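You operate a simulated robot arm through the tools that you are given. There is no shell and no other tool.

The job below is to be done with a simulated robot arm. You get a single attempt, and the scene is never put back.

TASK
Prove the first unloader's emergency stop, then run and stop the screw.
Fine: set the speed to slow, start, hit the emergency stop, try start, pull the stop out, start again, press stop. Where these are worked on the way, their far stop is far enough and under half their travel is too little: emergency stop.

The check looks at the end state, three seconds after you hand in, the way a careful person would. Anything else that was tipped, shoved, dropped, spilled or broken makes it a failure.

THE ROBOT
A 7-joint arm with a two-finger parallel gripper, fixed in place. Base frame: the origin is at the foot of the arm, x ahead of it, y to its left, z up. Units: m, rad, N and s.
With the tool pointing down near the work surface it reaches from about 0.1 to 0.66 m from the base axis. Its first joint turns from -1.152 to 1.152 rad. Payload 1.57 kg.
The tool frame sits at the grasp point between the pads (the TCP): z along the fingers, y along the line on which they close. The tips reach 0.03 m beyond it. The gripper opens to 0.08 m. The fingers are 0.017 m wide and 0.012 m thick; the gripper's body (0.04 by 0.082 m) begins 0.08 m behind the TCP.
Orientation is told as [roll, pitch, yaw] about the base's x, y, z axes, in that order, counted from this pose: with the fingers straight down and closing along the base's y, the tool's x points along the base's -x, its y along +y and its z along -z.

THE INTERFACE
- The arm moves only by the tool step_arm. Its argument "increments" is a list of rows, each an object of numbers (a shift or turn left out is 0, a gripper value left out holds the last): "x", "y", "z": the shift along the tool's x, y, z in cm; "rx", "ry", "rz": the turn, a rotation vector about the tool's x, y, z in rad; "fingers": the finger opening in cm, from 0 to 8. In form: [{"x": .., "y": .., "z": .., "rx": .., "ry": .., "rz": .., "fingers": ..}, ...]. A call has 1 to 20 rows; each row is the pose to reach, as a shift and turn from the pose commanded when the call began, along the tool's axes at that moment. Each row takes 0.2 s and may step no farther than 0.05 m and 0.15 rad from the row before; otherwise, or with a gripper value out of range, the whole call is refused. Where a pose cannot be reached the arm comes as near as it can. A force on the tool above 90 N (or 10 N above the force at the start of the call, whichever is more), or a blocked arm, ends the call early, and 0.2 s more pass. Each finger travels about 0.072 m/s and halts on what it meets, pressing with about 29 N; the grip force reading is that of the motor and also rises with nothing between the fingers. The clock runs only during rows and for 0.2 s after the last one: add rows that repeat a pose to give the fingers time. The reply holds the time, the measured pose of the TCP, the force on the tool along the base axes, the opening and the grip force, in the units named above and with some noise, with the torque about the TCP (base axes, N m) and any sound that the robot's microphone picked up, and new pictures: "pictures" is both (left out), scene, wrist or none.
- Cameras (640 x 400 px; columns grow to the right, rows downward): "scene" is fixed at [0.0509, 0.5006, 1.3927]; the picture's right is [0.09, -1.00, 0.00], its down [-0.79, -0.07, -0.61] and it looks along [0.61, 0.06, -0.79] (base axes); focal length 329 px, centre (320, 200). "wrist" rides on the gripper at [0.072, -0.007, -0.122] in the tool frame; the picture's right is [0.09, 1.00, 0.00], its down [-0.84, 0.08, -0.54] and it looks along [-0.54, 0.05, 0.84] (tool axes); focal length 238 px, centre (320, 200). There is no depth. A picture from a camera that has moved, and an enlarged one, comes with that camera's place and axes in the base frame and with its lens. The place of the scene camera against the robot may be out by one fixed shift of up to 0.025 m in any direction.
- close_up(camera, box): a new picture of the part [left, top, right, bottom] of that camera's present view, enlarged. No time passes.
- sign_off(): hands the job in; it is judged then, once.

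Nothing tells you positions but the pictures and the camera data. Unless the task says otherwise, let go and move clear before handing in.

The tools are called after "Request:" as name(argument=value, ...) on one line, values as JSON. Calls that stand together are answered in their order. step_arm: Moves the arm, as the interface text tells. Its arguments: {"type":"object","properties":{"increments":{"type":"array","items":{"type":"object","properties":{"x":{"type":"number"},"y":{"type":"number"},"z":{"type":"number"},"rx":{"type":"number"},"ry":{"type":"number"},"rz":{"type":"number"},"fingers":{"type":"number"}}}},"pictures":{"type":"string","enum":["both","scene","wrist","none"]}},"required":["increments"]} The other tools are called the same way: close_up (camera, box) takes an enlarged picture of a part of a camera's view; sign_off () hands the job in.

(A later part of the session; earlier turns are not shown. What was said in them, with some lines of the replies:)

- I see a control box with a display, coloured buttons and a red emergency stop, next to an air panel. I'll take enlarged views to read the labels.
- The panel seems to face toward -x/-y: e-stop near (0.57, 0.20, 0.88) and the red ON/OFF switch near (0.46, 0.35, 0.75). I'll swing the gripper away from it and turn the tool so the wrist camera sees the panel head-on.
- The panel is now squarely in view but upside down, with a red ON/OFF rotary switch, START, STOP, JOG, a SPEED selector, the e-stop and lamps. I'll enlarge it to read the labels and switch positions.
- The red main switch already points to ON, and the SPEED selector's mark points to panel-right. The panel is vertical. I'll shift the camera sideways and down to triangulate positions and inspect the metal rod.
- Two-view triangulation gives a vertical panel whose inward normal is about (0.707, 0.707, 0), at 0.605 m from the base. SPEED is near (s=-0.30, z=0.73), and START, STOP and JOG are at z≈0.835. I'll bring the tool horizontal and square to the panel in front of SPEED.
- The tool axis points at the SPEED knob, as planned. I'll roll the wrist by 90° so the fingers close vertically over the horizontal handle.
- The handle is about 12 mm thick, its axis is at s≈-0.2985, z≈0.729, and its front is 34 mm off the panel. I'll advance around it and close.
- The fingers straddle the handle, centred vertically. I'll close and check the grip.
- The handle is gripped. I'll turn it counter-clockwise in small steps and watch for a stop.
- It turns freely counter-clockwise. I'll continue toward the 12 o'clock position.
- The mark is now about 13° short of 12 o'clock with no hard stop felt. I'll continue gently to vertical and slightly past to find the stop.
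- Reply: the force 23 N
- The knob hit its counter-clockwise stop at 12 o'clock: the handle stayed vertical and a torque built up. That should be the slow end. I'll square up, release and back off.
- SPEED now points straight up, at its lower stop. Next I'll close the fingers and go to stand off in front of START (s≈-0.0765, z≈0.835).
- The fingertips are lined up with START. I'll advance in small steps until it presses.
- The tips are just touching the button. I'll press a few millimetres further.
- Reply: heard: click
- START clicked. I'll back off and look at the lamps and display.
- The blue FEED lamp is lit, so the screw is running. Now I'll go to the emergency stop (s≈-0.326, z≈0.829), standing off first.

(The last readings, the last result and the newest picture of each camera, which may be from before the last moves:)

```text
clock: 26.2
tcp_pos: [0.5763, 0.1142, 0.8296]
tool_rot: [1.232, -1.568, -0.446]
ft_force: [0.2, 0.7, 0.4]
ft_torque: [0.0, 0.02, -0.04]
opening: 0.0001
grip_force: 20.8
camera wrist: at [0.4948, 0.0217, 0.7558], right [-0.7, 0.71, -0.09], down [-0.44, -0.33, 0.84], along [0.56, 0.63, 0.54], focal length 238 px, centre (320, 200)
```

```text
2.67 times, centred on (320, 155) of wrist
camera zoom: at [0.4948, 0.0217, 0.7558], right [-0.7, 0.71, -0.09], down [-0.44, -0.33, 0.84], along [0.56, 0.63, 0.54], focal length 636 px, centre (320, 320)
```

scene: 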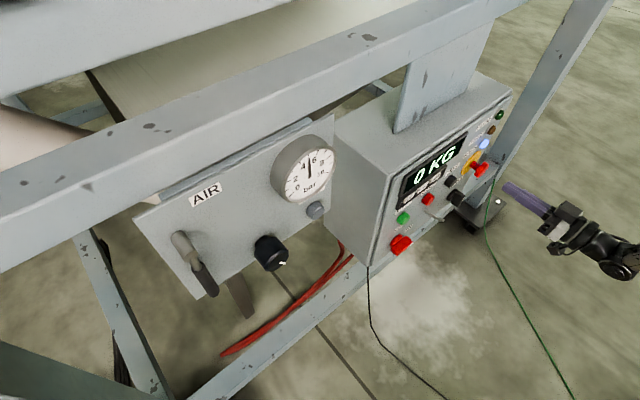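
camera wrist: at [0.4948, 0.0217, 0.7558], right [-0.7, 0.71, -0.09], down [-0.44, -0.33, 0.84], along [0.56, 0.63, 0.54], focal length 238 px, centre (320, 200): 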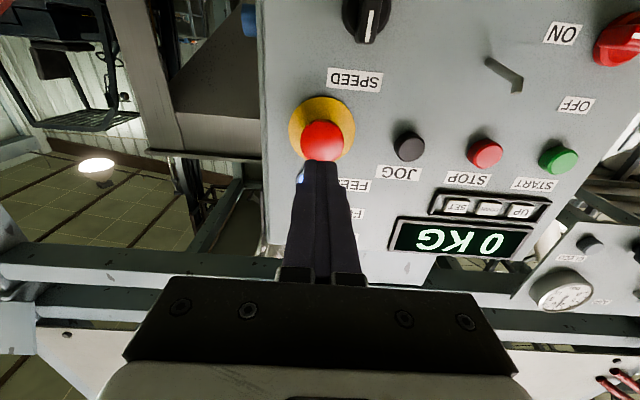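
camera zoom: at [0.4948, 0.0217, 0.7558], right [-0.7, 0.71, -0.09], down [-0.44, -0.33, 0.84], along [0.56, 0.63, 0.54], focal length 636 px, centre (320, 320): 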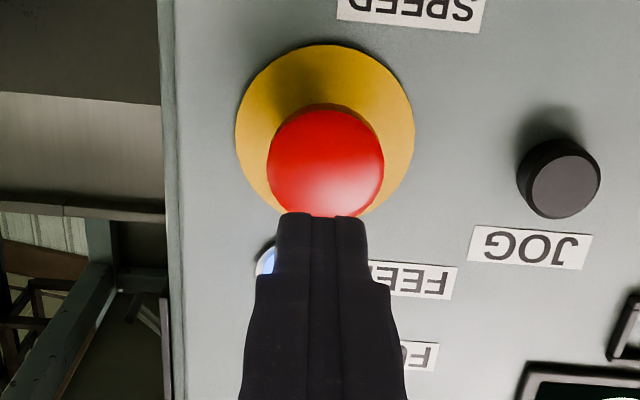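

I'm lined up with the red mushroom head. I'll approach it and then push it all the way in.

Request:
step_arm(increments=[{"x": 0.3, "z": 1.5}, {"x": 0.3, "z": 3.0}, {"x": 0.3, "z": 3.8}, {"x": 0.3, "z": 4.2}], pictures="none")

Request:
step_arm(increments=[{"z": 0.2}, {"z": 0.4}, {"z": 0.6}], pictures="wrist")

Request:
close_up(camera="wrist", box=[240, 80, 400, 230])

```text
clock: 27.2
tcp_pos: [0.6049, 0.1433, 0.8258]
tool_rot: [1.31, -1.57, -0.525]
ft_force: [-0.2, -0.3, 0.2]
ft_torque: [-0.03, -0.02, -0.06]
opening: 0.0
grip_force: 20.9
```

```text
clock: 28.0
tcp_pos: [0.6099, 0.1482, 0.826]
tool_rot: [1.417, -1.569, -0.632]
ft_force: [0.4, -0.7, 0.2]
ft_torque: [-0.02, -0.01, -0.01]
opening: 0.0
grip_force: 21.2
camera wrist: at [0.5284, 0.0564, 0.7526], right [-0.7, 0.71, -0.09], down [-0.44, -0.33, 0.84], along [0.56, 0.63, 0.54], focal length 238 px, centre (320, 200)
```

wrist: 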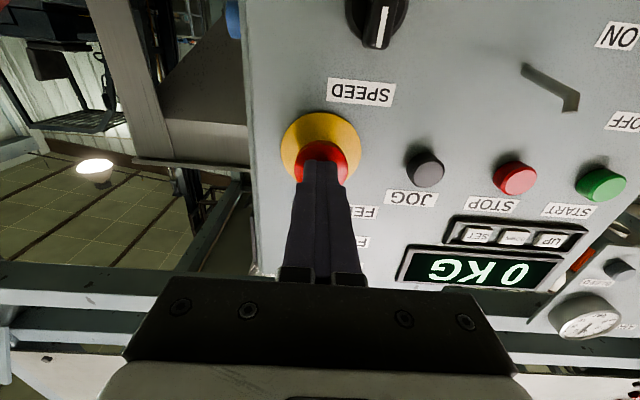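

```text
2.67 times, centred on (320, 155) of wrist
camera zoom: at [0.5284, 0.0564, 0.7526], right [-0.7, 0.71, -0.09], down [-0.44, -0.33, 0.84], along [0.56, 0.63, 0.54], focal length 636 px, centre (320, 320)
```

zoom: 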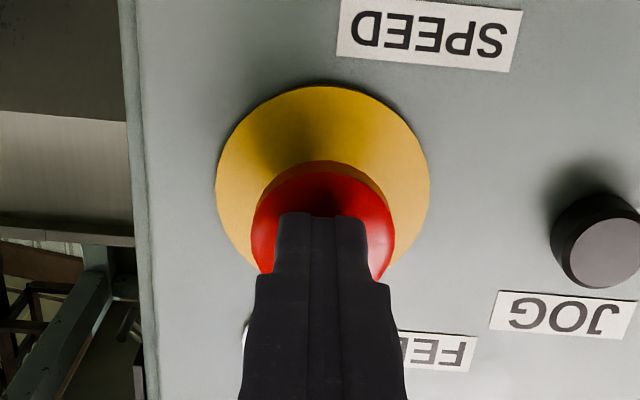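

Nearly in contact. I'll push in steady small steps.

Request:
step_arm(increments=[{"z": 0.2}, {"z": 0.4}, {"z": 0.6}, {"z": 0.8}], pictures="none")

Request:
step_arm(increments=[{"z": 0.15}, {"z": 0.3}, {"z": 0.45}], pictures="wrist")

Request:
close_up(camera="wrist", box=[240, 80, 400, 230])

```text
clock: 29.0
tcp_pos: [0.6149, 0.1542, 0.8249]
tool_rot: [1.444, -1.57, -0.661]
ft_force: [-1.3, -0.8, -0.4]
ft_torque: [0.01, 0.02, -0.03]
opening: 0.0001
grip_force: 21.4
```

```text
clock: 29.8
tcp_pos: [0.6188, 0.1561, 0.8267]
tool_rot: [1.079, -1.569, -0.294]
ft_force: [-0.3, -0.2, 0.9]
ft_torque: [0.05, 0.0, 0.0]
opening: 0.0
grip_force: 20.9
heard: click
camera wrist: at [0.537, 0.0655, 0.7528], right [-0.7, 0.71, -0.09], down [-0.44, -0.33, 0.84], along [0.56, 0.63, 0.54], focal length 238 px, centre (320, 200)
```

wrist: 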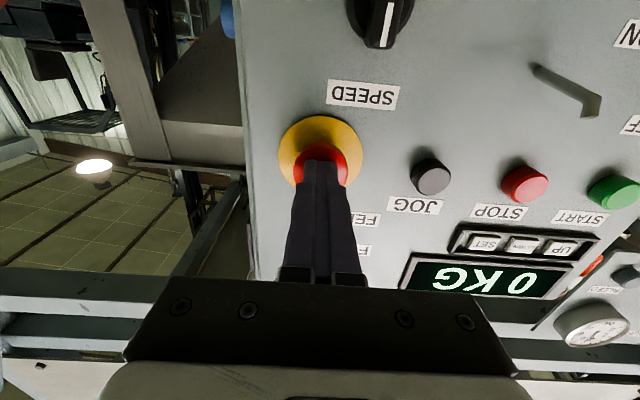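

```text
2.67 times, centred on (320, 155) of wrist
camera zoom: at [0.537, 0.0655, 0.7528], right [-0.7, 0.71, -0.09], down [-0.44, -0.33, 0.84], along [0.56, 0.63, 0.54], focal length 636 px, centre (320, 320)
```

zoom: 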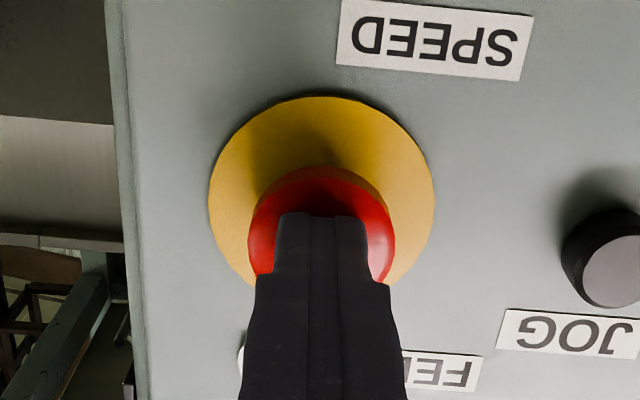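

It clicked. I'll keep pushing to make sure it reaches its far stop.

Request:
step_arm(increments=[{"z": 0.15}, {"z": 0.3}, {"z": 0.45}], pictures="none")

```text
clock: 30.6
tcp_pos: [0.6199, 0.1586, 0.8264]
tool_rot: [1.627, -1.568, -0.843]
ft_force: [-34.8, -21.8, 10.5]
ft_torque: [0.1, -0.35, 0.26]
opening: 0.0
grip_force: 21.0
```

It's hard against its stop at about 40 N. I'll back off and check that the FEED lamp went out and the head stayed in.

Request:
step_arm(increments=[{"z": -1.0}, {"z": -3.0}, {"z": -6.0}, {"z": -7.0}, {"z": -7.0}])

Request:
close_up(camera="scene", box=[400, 90, 520, 210])

Request:
close_up(camera="wrist", box=[200, 50, 440, 200])

```text
clock: 31.8
tcp_pos: [0.57, 0.1096, 0.8259]
tool_rot: [1.196, -1.569, -0.412]
ft_force: [0.0, -0.5, -0.1]
ft_torque: [0.01, -0.02, 0.0]
opening: 0.0
grip_force: 21.4
camera wrist: at [0.4899, 0.0187, 0.7534], right [-0.7, 0.71, -0.09], down [-0.44, -0.33, 0.84], along [0.56, 0.63, 0.54], focal length 238 px, centre (320, 200)
```

scene: 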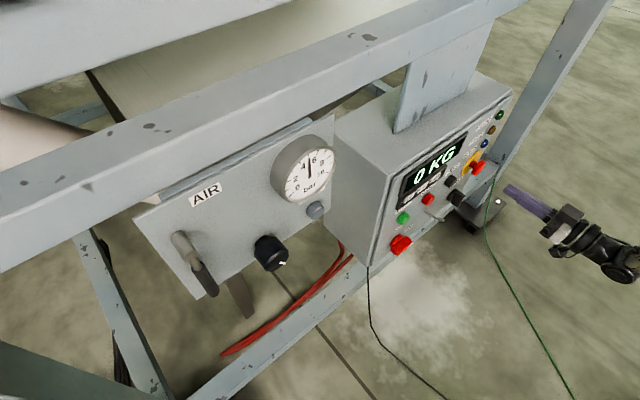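
wrist: 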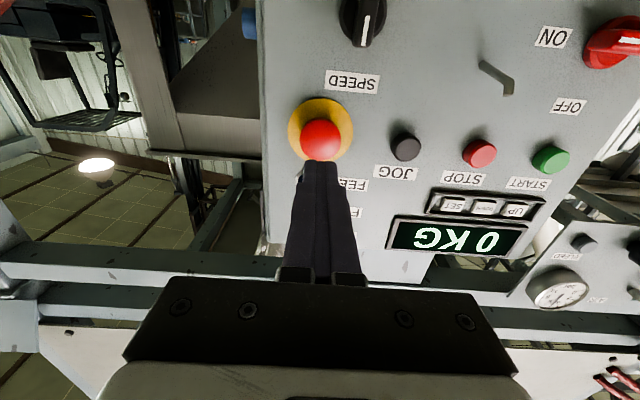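

```text
3.33 times, centred on (460, 150) of scene
camera zoom: at [0.0509, 0.5006, 1.3927], right [0.09, -1.0, 0.0], down [-0.79, -0.07, -0.61], along [0.61, 0.06, -0.79], focal length 1097 px, centre (-147, 367)
```

zoom: 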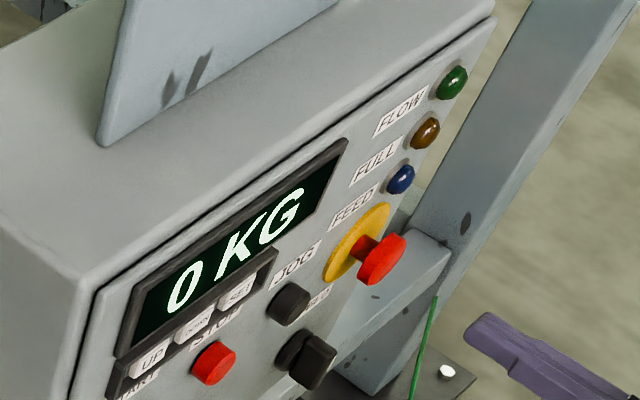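

```text
2.67 times, centred on (320, 125) of wrist
camera zoom: at [0.4899, 0.0187, 0.7534], right [-0.7, 0.71, -0.09], down [-0.44, -0.33, 0.84], along [0.56, 0.63, 0.54], focal length 636 px, centre (320, 400)
```

zoom: 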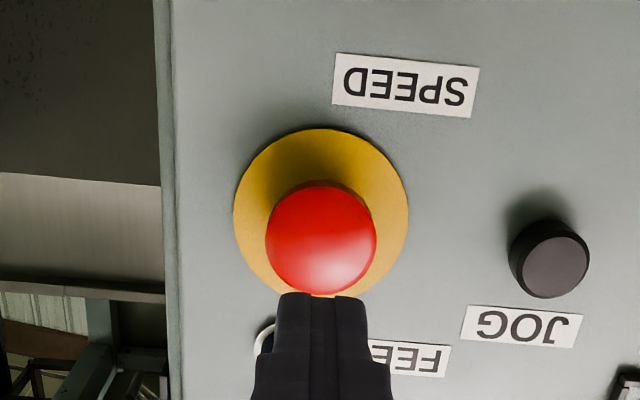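

The FEED lamp went out and the head is pressed in. Now I'll go back to START and try it with the stop engaged.

Request:
step_arm(increments=[{"x": -0.1, "y": 4.0}, {"x": -0.3, "y": 8.0}, {"x": -0.4, "y": 12.0}, {"x": -0.6, "y": 16.0}, {"x": -0.8, "y": 20.0}, {"x": -0.9, "y": 24.85}, {"x": -0.9, "y": 24.85, "z": 3.0}, {"x": -0.9, "y": 24.85, "z": 6.0}, {"x": -0.9, "y": 24.85, "z": 7.5}, {"x": -0.9, "y": 24.85, "z": 7.9}], pictures="wrist")

Request:
close_up(camera="wrist", box=[240, 80, 400, 230])

```text
clock: 34.0
tcp_pos: [0.4523, 0.342, 0.8366]
tool_rot: [1.477, -1.568, -0.693]
ft_force: [-0.9, -1.2, 0.7]
ft_torque: [0.02, -0.01, 0.01]
opening: 0.0
grip_force: 20.7
camera wrist: at [0.3713, 0.251, 0.763], right [-0.7, 0.71, -0.09], down [-0.44, -0.33, 0.84], along [0.56, 0.63, 0.54], focal length 238 px, centre (320, 200)
```

wrist: 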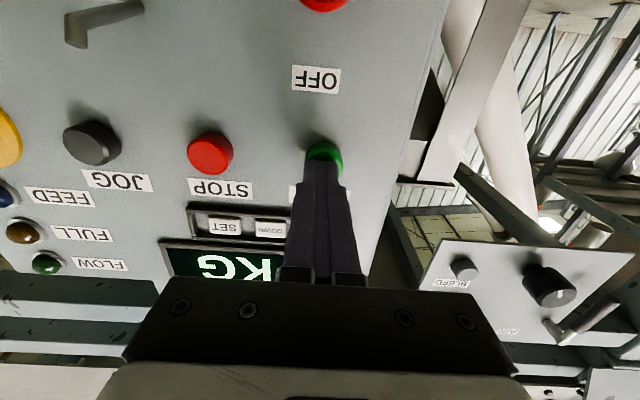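

```text
2.67 times, centred on (320, 155) of wrist
camera zoom: at [0.3713, 0.251, 0.763], right [-0.7, 0.71, -0.09], down [-0.44, -0.33, 0.84], along [0.56, 0.63, 0.54], focal length 636 px, centre (320, 320)
```

zoom: 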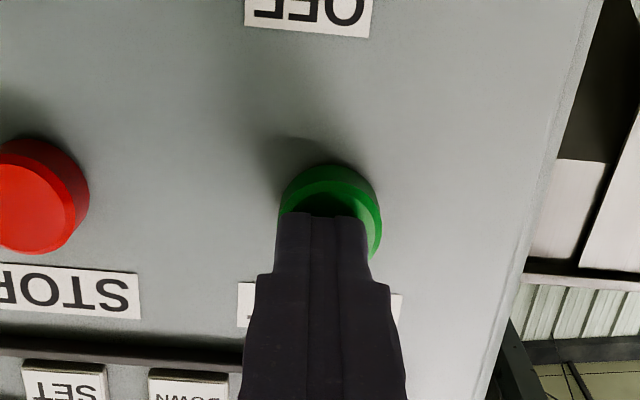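

The tips are at the START face again. I'll press it as before and watch whether the FEED lamp stays dark.

Request:
step_arm(increments=[{"z": 0.2}, {"z": 0.4}, {"z": 0.55}], pictures="none")

```text
clock: 34.8
tcp_pos: [0.4557, 0.3454, 0.8354]
tool_rot: [1.372, -1.568, -0.589]
ft_force: [-2.4, -2.7, 1.4]
ft_torque: [0.05, -0.04, 0.02]
opening: 0.0
grip_force: 21.5
heard: click
```

It clicked. I'll back off and check the lamps.

Request:
step_arm(increments=[{"z": 0.1}, {"z": -1.0}, {"z": -3.0}, {"z": -6.0}, {"z": -6.5}], pictures="wrist")

Request:
close_up(camera="scene", box=[400, 90, 520, 210])

```text
clock: 36.0
tcp_pos: [0.4099, 0.2986, 0.8347]
tool_rot: [1.526, -1.568, -0.743]
ft_force: [-0.1, -0.2, 0.0]
ft_torque: [0.0, 0.01, 0.02]
opening: 0.0002
grip_force: 21.4
camera wrist: at [0.3288, 0.2084, 0.7618], right [-0.7, 0.71, -0.09], down [-0.44, -0.33, 0.84], along [0.56, 0.63, 0.54], focal length 238 px, centre (320, 200)
```

wrist: 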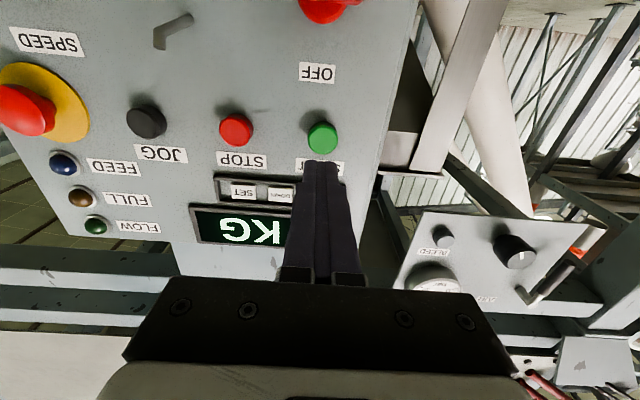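

```text
3.33 times, centred on (460, 150) of scene
camera zoom: at [0.0509, 0.5006, 1.3927], right [0.09, -1.0, 0.0], down [-0.79, -0.07, -0.61], along [0.61, 0.06, -0.79], focal length 1097 px, centre (-147, 367)
```

zoom: 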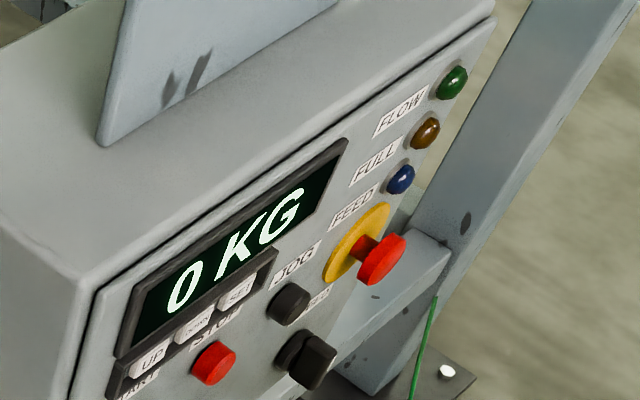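

FEED stays dark, so START is correctly blocked by the e-stop. Now I'll go back to the emergency stop with the fingers open to grip and pull the head out.

Request:
step_arm(increments=[{"y": -2.0, "z": -2.1}, {"x": 0.1, "y": -6.0, "z": -2.1}, {"x": 0.3, "y": -10.0, "z": -2.1}, {"x": 0.4, "y": -14.0, "z": -2.1}, {"x": 0.6, "y": -18.0, "z": -2.1}, {"x": 0.8, "y": -22, "z": -2.1}, {"x": 0.85, "y": -24.75, "z": -2.1, "fingers": 6.5}, {"x": 0.85, "y": -24.75, "z": -2.1}, {"x": 0.85, "y": -24.75, "z": -2.1}, {"x": 0.85, "y": -24.75, "z": -2.1}])

Request:
close_up(camera="wrist", box=[200, 70, 440, 220])

```text
clock: 38.2
tcp_pos: [0.5706, 0.1103, 0.8255]
tool_rot: [1.309, -1.569, -0.525]
ft_force: [0.6, 0.6, 0.0]
ft_torque: [0.0, 0.0, 0.01]
opening: 0.065
grip_force: 0.0
camera wrist: at [0.4892, 0.019, 0.7528], right [-0.7, 0.71, -0.09], down [-0.44, -0.33, 0.84], along [0.56, 0.63, 0.54], focal length 238 px, centre (320, 200)
```

scene: 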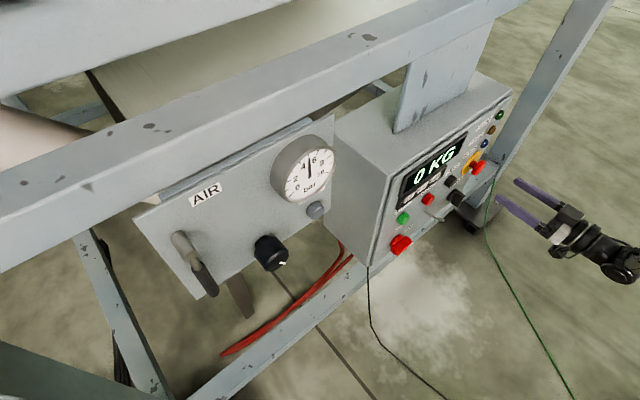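
wrist: 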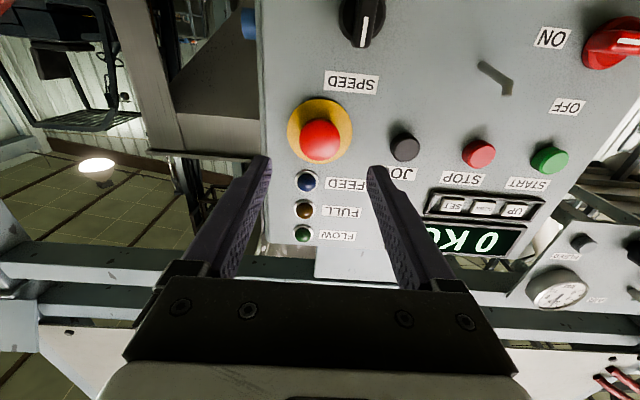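

```text
2.67 times, centred on (320, 145) of wrist
camera zoom: at [0.4892, 0.019, 0.7528], right [-0.7, 0.71, -0.09], down [-0.44, -0.33, 0.84], along [0.56, 0.63, 0.54], focal length 636 px, centre (320, 347)
```

zoom: 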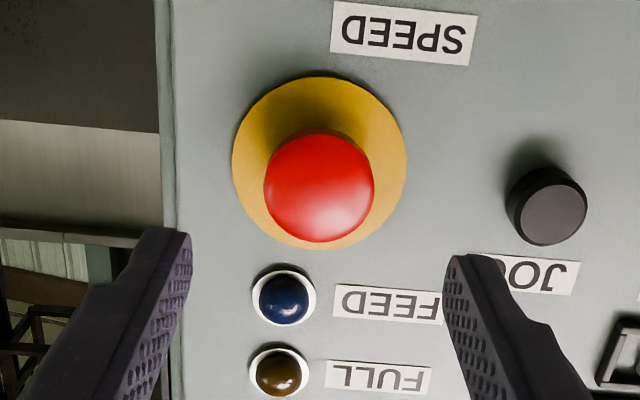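

I'm centred on the head with the fingers open 6.5 cm. I'll advance around it.

Request:
step_arm(increments=[{"z": 2.0}, {"z": 4.0}, {"z": 6.0}, {"z": 7.2}, {"z": 8.0}, {"z": 8.3}, {"z": 8.3}])

Request:
close_up(camera="wrist", box=[220, 80, 420, 230])

Request:
close_up(camera="scene", box=[430, 120, 530, 220])

```text
clock: 39.8
tcp_pos: [0.6283, 0.1686, 0.8254]
tool_rot: [1.421, -1.57, -0.638]
ft_force: [0.6, 0.7, 0.1]
ft_torque: [0.04, 0.04, -0.01]
opening: 0.0649
grip_force: 0.0
camera wrist: at [0.548, 0.0771, 0.7531], right [-0.7, 0.71, -0.09], down [-0.44, -0.33, 0.84], along [0.56, 0.63, 0.54], focal length 238 px, centre (320, 200)
```

scene: 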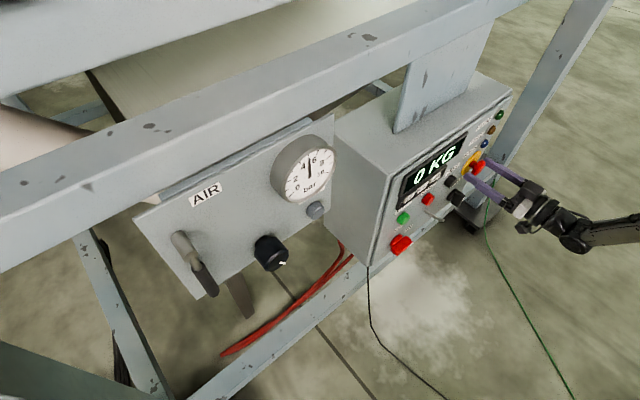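
wrist: 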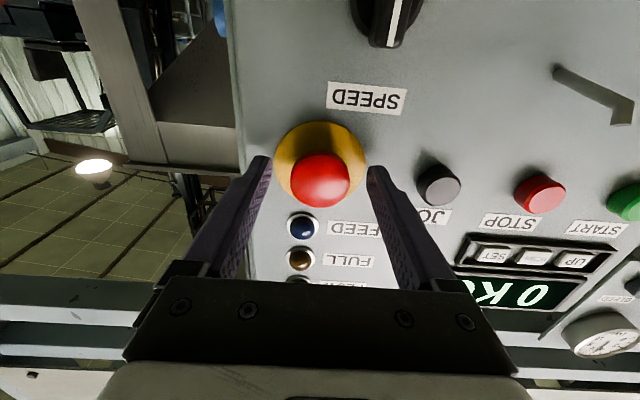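

```text
2.67 times, centred on (320, 155) of wrist
camera zoom: at [0.548, 0.0771, 0.7531], right [-0.7, 0.71, -0.09], down [-0.44, -0.33, 0.84], along [0.56, 0.63, 0.54], focal length 636 px, centre (320, 320)
```

zoom: 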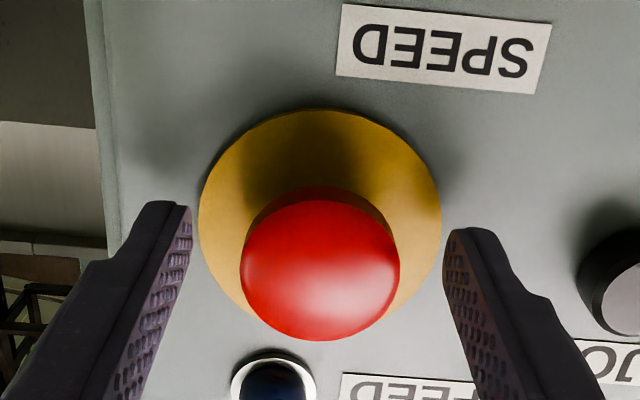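

```text
4.00 times, centred on (480, 170) of scene
camera zoom: at [0.0509, 0.5006, 1.3927], right [0.09, -1.0, 0.0], down [-0.79, -0.07, -0.61], along [0.61, 0.06, -0.79], focal length 1316 px, centre (-320, 320)
```

zoom: 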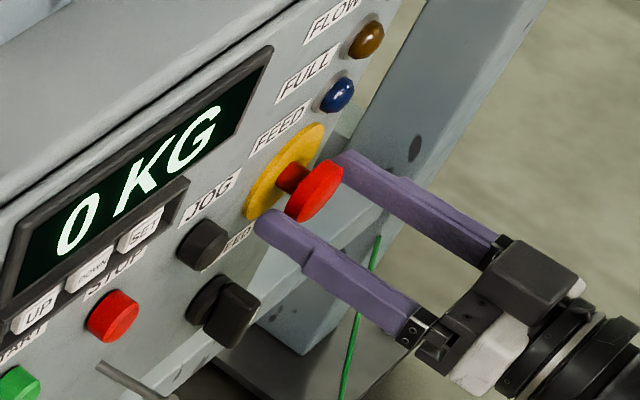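

The head is centred between the fingers, with the tips beside it. I'll close on it.

Request:
step_arm(increments=[{"fingers": 3.0}, {"fingers": 3.0}, {"fingers": 3.0}], pictures="none")

Request:
close_up(camera="wrist", box=[220, 80, 420, 230])

Request:
close_up(camera="scene", box=[430, 120, 530, 220])

```text
clock: 40.6
tcp_pos: [0.6293, 0.1683, 0.8258]
tool_rot: [1.397, -1.57, -0.612]
ft_force: [-0.8, 1.0, 0.7]
ft_torque: [0.02, 0.01, 0.01]
opening: 0.039
grip_force: 43.9
```

```text
2.67 times, centred on (320, 155) of wrist
camera zoom: at [0.5477, 0.0772, 0.753], right [-0.7, 0.7, -0.09], down [-0.44, -0.33, 0.84], along [0.56, 0.63, 0.54], focal length 636 px, centre (320, 320)
```

zoom: 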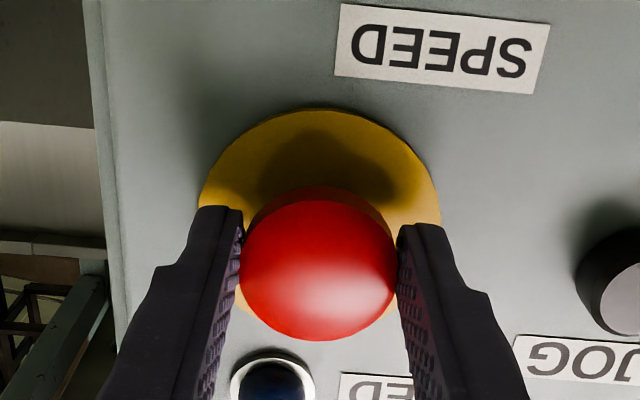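

```text
4.00 times, centred on (480, 170) of scene
camera zoom: at [0.0509, 0.5006, 1.3927], right [0.09, -1.0, 0.0], down [-0.79, -0.07, -0.61], along [0.61, 0.06, -0.79], focal length 1316 px, centre (-320, 320)
```

zoom: 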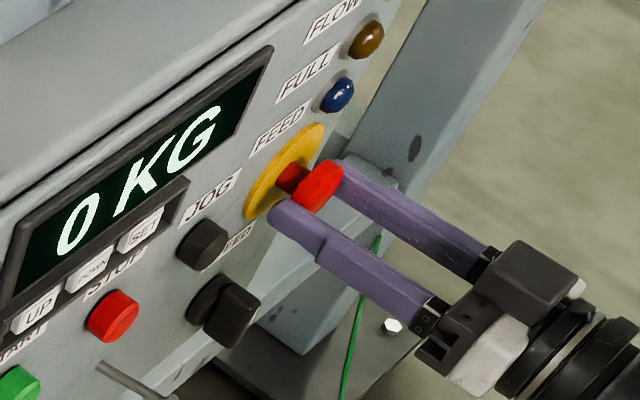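

I have a firm grip on the head at 39 mm. I'll pull it straight out slowly.

Request:
step_arm(increments=[{"z": -0.15}, {"z": -0.3}, {"z": -0.45}, {"z": -0.6}], pictures="none")

Request:
step_arm(increments=[{"z": -0.15}, {"z": -0.3}, {"z": -0.45}], pictures="wrist")

Request:
close_up(camera="scene", box=[430, 120, 530, 220])

```text
clock: 41.6
tcp_pos: [0.6235, 0.1637, 0.8266]
tool_rot: [1.329, -1.569, -0.547]
ft_force: [-4.1, -1.1, -0.3]
ft_torque: [0.02, -0.04, 0.1]
opening: 0.0385
grip_force: 44.6
heard: click
```

```text
clock: 42.4
tcp_pos: [0.6211, 0.1626, 0.8258]
tool_rot: [0.048, -1.569, 0.733]
ft_force: [19.8, 15.6, -7.6]
ft_torque: [0.05, 0.31, -0.2]
opening: 0.0388
grip_force: 44.8
camera wrist: at [0.5412, 0.0705, 0.7532], right [-0.7, 0.7, -0.09], down [-0.44, -0.33, 0.84], along [0.56, 0.63, 0.54], focal length 238 px, centre (320, 200)
```

wrist: 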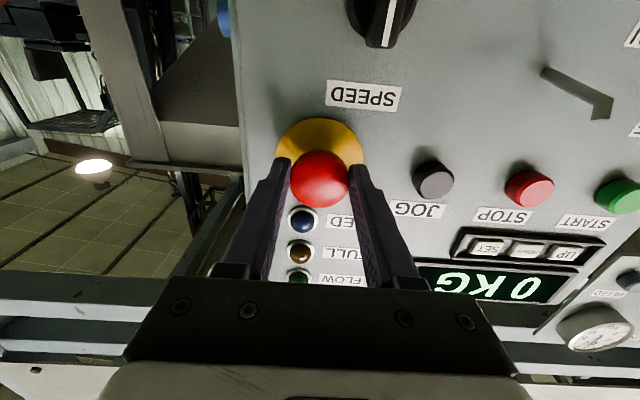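

```text
4.00 times, centred on (480, 170) of scene
camera zoom: at [0.0515, 0.501, 1.3925], right [0.09, -1.0, 0.0], down [-0.79, -0.07, -0.61], along [0.61, 0.06, -0.79], focal length 1316 px, centre (-320, 320)
```

zoom: 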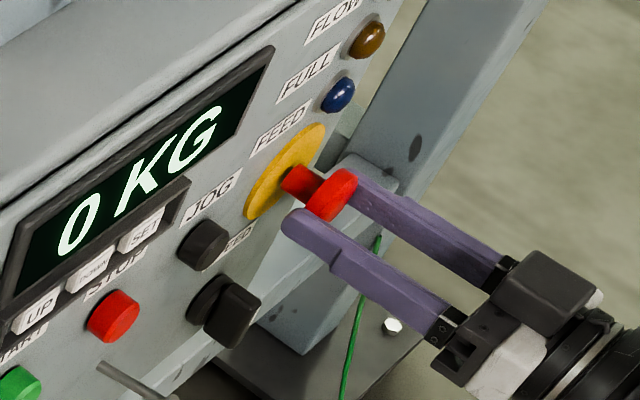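

It clicked out to its outer stop. I'll open, back off and return with closed fingers to START.

Request:
step_arm(increments=[{"z": 0.2}, {"z": 0.2, "fingers": 6.5}, {"z": 0.2}, {"z": 0.2}, {"z": -2}, {"z": -5}, {"z": -8}, {"z": -8, "fingers": 0}, {"z": -8}])

Request:
close_up(camera="scene", box=[430, 100, 530, 220])

```text
clock: 44.4
tcp_pos: [0.5629, 0.1057, 0.8258]
tool_rot: [1.422, -1.569, -0.639]
ft_force: [0.4, 0.3, 0.1]
ft_torque: [0.02, -0.01, -0.02]
opening: 0.0
grip_force: 11.2
camera wrist: at [0.4827, 0.0138, 0.7532], right [-0.7, 0.71, -0.09], down [-0.44, -0.33, 0.84], along [0.56, 0.63, 0.54], focal length 238 px, centre (320, 200)
```

scene: 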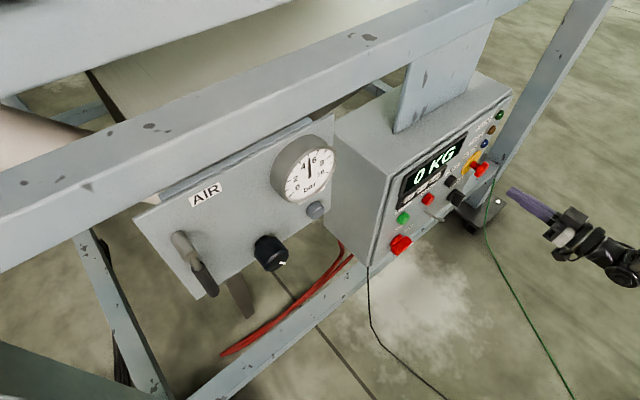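
wrist: 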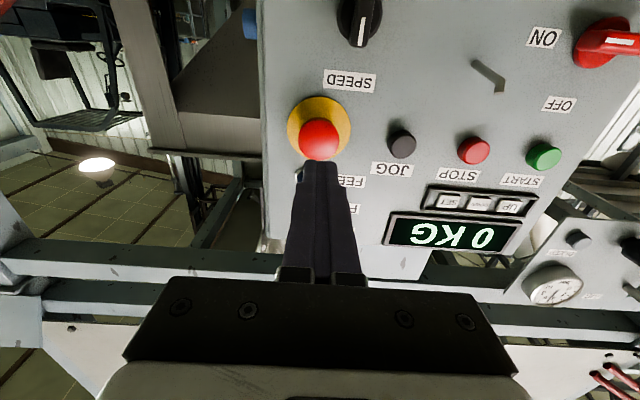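

```text
3.33 times, centred on (480, 160) of scene
camera zoom: at [0.0509, 0.5006, 1.3927], right [0.09, -1.0, 0.0], down [-0.79, -0.07, -0.61], along [0.61, 0.06, -0.79], focal length 1097 px, centre (-213, 333)
```

zoom: 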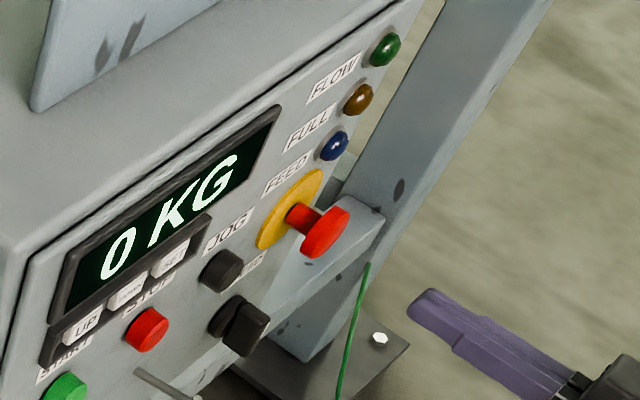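

The e-stop is out and FEED is still dark. Now START again.

Request:
step_arm(increments=[{"x": -0.1, "y": 4.0}, {"x": -0.3, "y": 8.0}, {"x": -0.4, "y": 12.0}, {"x": -0.6, "y": 16.0}, {"x": -0.8, "y": 20.0}, {"x": -0.9, "y": 24.65}, {"x": -0.9, "y": 24.65, "z": 3.5}, {"x": -0.9, "y": 24.65, "z": 6.5}, {"x": -0.9, "y": 24.65, "z": 8.2}, {"x": -0.9, "y": 24.65, "z": 8.7}], pictures="wrist")

Request:
step_arm(increments=[{"z": 0.2}, {"z": 0.4}, {"z": 0.6}], pictures="none")

```text
clock: 46.6
tcp_pos: [0.4525, 0.3402, 0.8343]
tool_rot: [1.46, -1.569, -0.677]
ft_force: [-0.6, -0.9, 0.9]
ft_torque: [0.0, 0.03, -0.01]
opening: 0.0
grip_force: 21.6
camera wrist: at [0.3722, 0.2494, 0.762], right [-0.7, 0.71, -0.09], down [-0.44, -0.33, 0.84], along [0.56, 0.63, 0.54], focal length 238 px, centre (320, 200)
```

wrist: 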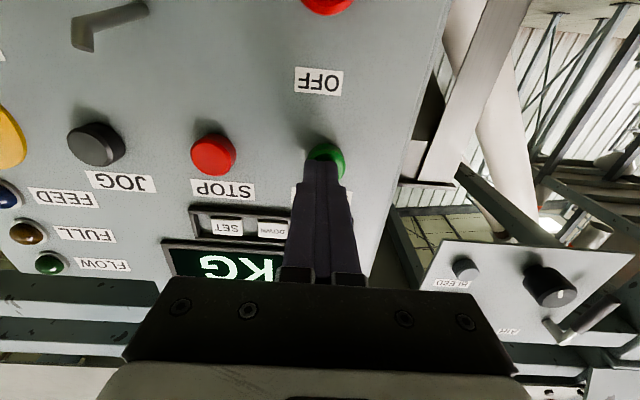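

```text
clock: 47.4
tcp_pos: [0.4568, 0.3452, 0.8354]
tool_rot: [0.886, -1.57, -0.105]
ft_force: [-1.0, -2.1, 0.1]
ft_torque: [0.02, -0.04, -0.04]
opening: 0.0001
grip_force: 21.3
heard: click
```

START clicked. I'll back off and confirm the FEED lamp is lit before going to STOP.

Request:
step_arm(increments=[{"z": 0.1}, {"z": -1.0}, {"z": -3.0}, {"z": -5.0}, {"z": -5.0}], pictures="wrist")

Request:
close_up(camera="scene", box=[400, 90, 520, 210])

```text
clock: 48.6
tcp_pos: [0.4205, 0.3093, 0.8356]
tool_rot: [1.685, -1.568, -0.901]
ft_force: [0.7, -0.3, 0.8]
ft_torque: [-0.02, 0.01, -0.01]
opening: 0.0
grip_force: 20.9
camera wrist: at [0.3397, 0.2182, 0.7628], right [-0.7, 0.71, -0.09], down [-0.44, -0.33, 0.84], along [0.56, 0.63, 0.54], focal length 238 px, centre (320, 200)
```

wrist: 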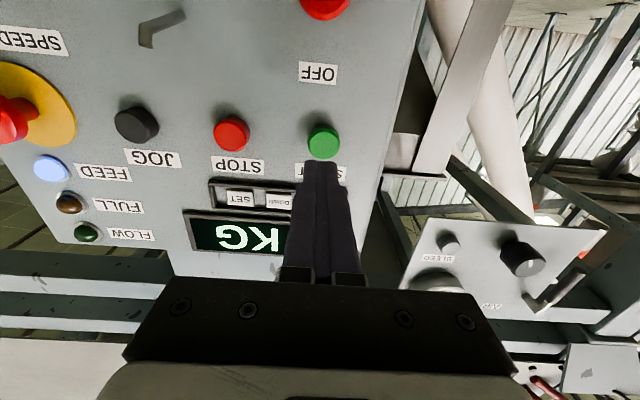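

```text
3.33 times, centred on (460, 150) of scene
camera zoom: at [0.0509, 0.5006, 1.3927], right [0.09, -1.0, 0.0], down [-0.79, -0.07, -0.61], along [0.61, 0.06, -0.79], focal length 1097 px, centre (-147, 367)
```

zoom: 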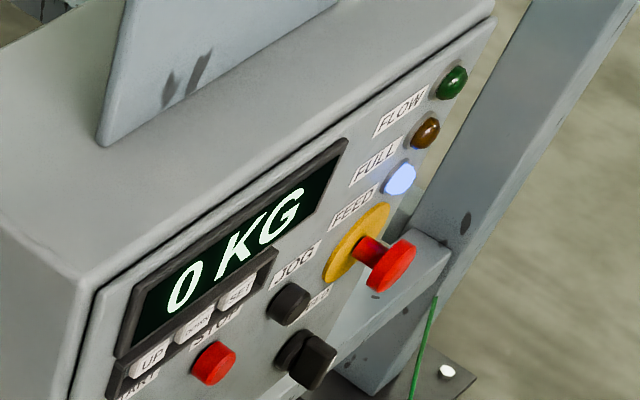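

FEED is lit again. I'll shift 7.9 cm to the panel-right to STOP and stand off to check alignment.

Request:
step_arm(increments=[{"y": -2.5}, {"y": -5.0}, {"y": -7.9}, {"y": -7.9, "z": 1.5}, {"y": -7.9, "z": 1.5}], pictures="wrist")

Request:
close_up(camera="wrist", box=[240, 80, 400, 230])

```text
clock: 49.8
tcp_pos: [0.4873, 0.2652, 0.8353]
tool_rot: [1.223, -1.57, -0.437]
ft_force: [0.7, -0.5, 0.0]
ft_torque: [-0.04, 0.0, 0.0]
opening: 0.0
grip_force: 21.2
camera wrist: at [0.4068, 0.1731, 0.7626], right [-0.7, 0.71, -0.09], down [-0.44, -0.33, 0.84], along [0.56, 0.63, 0.54], focal length 238 px, centre (320, 200)
```

wrist: 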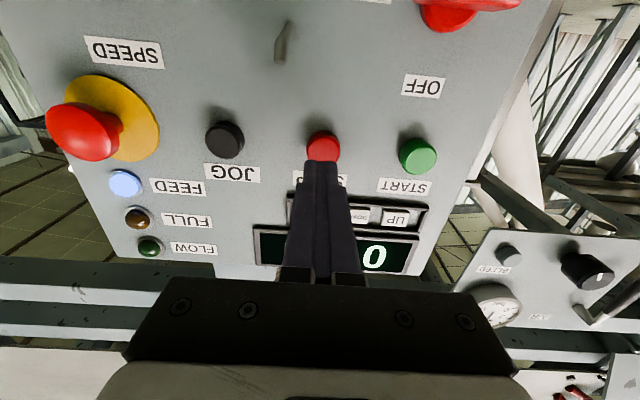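

```text
2.67 times, centred on (320, 155) of wrist
camera zoom: at [0.4068, 0.1731, 0.7626], right [-0.7, 0.71, -0.09], down [-0.44, -0.33, 0.84], along [0.56, 0.63, 0.54], focal length 636 px, centre (320, 320)
```

zoom: 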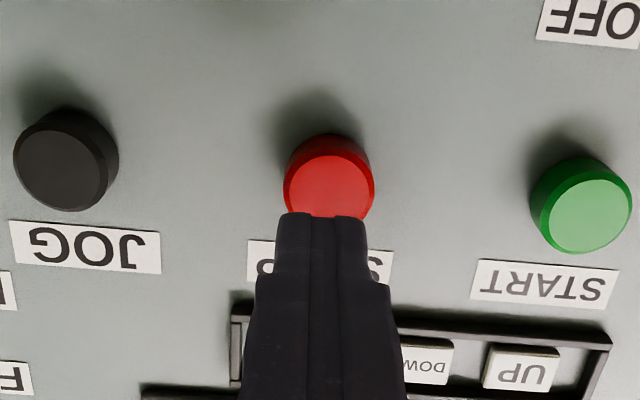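

I'm aligned with STOP. Pressing it now.

Request:
step_arm(increments=[{"z": 1.0}, {"z": 2.0}, {"z": 2.6}, {"z": 2.9}, {"z": 3.1}], pictures="none")

Request:
step_arm(increments=[{"z": 0.2}, {"z": 0.4}, {"z": 0.5}], pictures="none")

```text
clock: 51.0
tcp_pos: [0.5081, 0.2865, 0.8344]
tool_rot: [1.108, -1.57, -0.324]
ft_force: [-0.6, -1.5, -1.0]
ft_torque: [0.0, 0.02, 0.01]
opening: 0.0
grip_force: 21.0
```

```text
clock: 51.8
tcp_pos: [0.5127, 0.2896, 0.8354]
tool_rot: [0.754, -1.569, 0.027]
ft_force: [-3.8, -2.5, -0.4]
ft_torque: [-0.03, 0.02, 0.05]
opening: 0.0001
grip_force: 21.3
heard: click
```

STOP clicked. I'll retreat well clear and check the final state.

Request:
step_arm(increments=[{"z": 0.1}, {"z": -1.0}, {"z": -4.0}, {"z": -8.0}, {"z": -12.0}, {"z": -15.0}, {"z": -15.0}])

Request:
close_up(camera="scene", box=[370, 90, 520, 260])

Request:
close_up(camera="wrist", box=[160, 50, 480, 250])

```text
clock: 53.4
tcp_pos: [0.4072, 0.1829, 0.8359]
tool_rot: [1.281, -1.568, -0.498]
ft_force: [0.1, 0.5, 0.1]
ft_torque: [-0.04, -0.03, 0.0]
opening: 0.0
grip_force: 21.2
camera wrist: at [0.3263, 0.0919, 0.7629], right [-0.7, 0.71, -0.09], down [-0.44, -0.33, 0.84], along [0.56, 0.63, 0.54], focal length 238 px, centre (320, 200)
```

scene: 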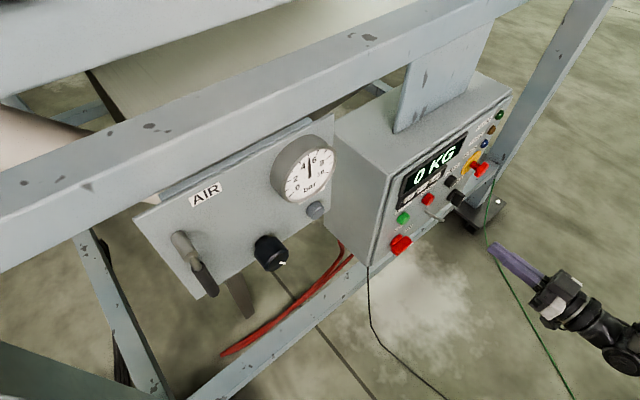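
wrist: 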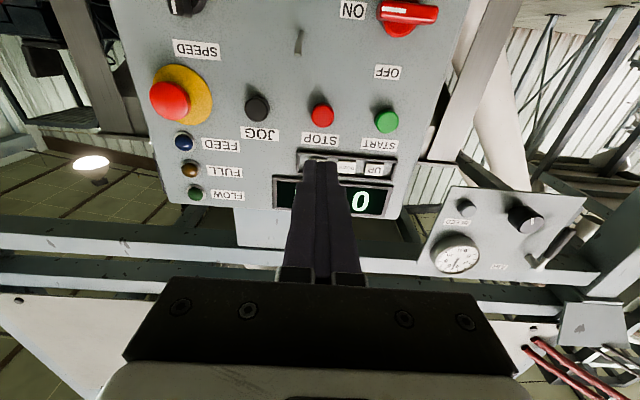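

```text
2.35 times, centred on (445, 175) of scene
camera zoom: at [0.0509, 0.5006, 1.3927], right [0.09, -1.0, 0.0], down [-0.79, -0.07, -0.61], along [0.61, 0.06, -0.79], focal length 774 px, centre (26, 259)
```

zoom: 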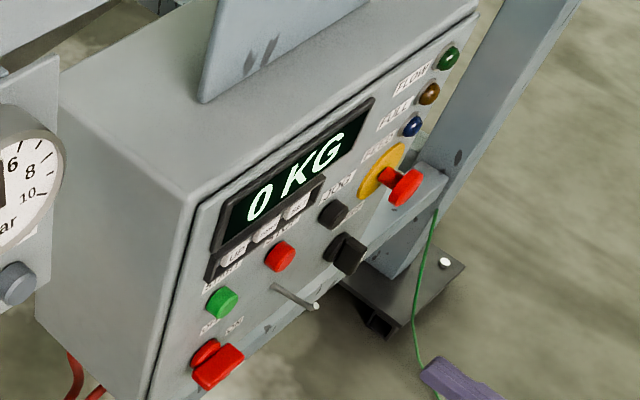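

```text
2.00 times, centred on (320, 150) of wrist
camera zoom: at [0.3263, 0.0919, 0.7629], right [-0.7, 0.71, -0.09], down [-0.44, -0.33, 0.84], along [0.56, 0.63, 0.54], focal length 477 px, centre (320, 300)
```

zoom: 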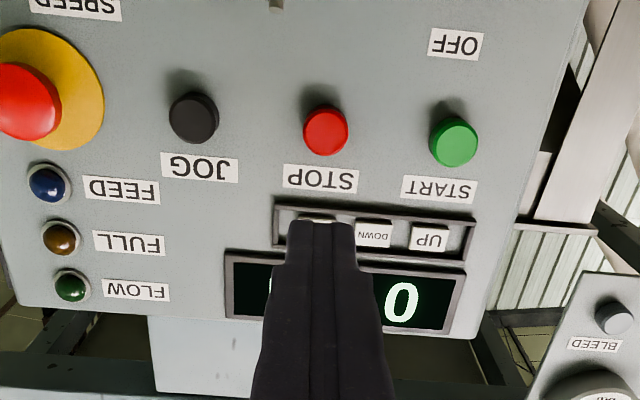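

The FEED lamp is dark, the e-stop is pulled out, SPEED is at its lower stop, the main switch is still ON, and the arm is clear. I'm handing in.

Request:
sign_off()

```text
The job is handed in.
```

I worked the whole sequence on the first unloader, and the emergency stop held. The screw is now stopped, and the job is handed in.

| Step | What happened |
|---|---|
| Set speed to slow | I turned the SPEED knob counter-clockwise to its stop, with its mark pointing straight up. |
| Start | The button clicked and the FEED lamp lit. |
| Hit the emergency stop | It clicked, and I pushed it on to its far stop. FEED went out and the head stayed in. |
| Try start | The button clicked but FEED stayed dark. |
| Pull the stop out | It clicked out to its outer stop, and FEED stayed dark. |
| Start again | The button clicked and FEED lit. |
| Press stop | The button clicked and FEED went out. |

**Slow setting is an assumption:** the SPEED knob has no slow or fast markings. I took the counter-clockwise end as slow because clockwise usually means faster. Nothing on the panel confirmed it.

At hand-in the main switch was still ON and the emergency stop was out. I didn't touch anything else on the panel, and the arm was clear of it.
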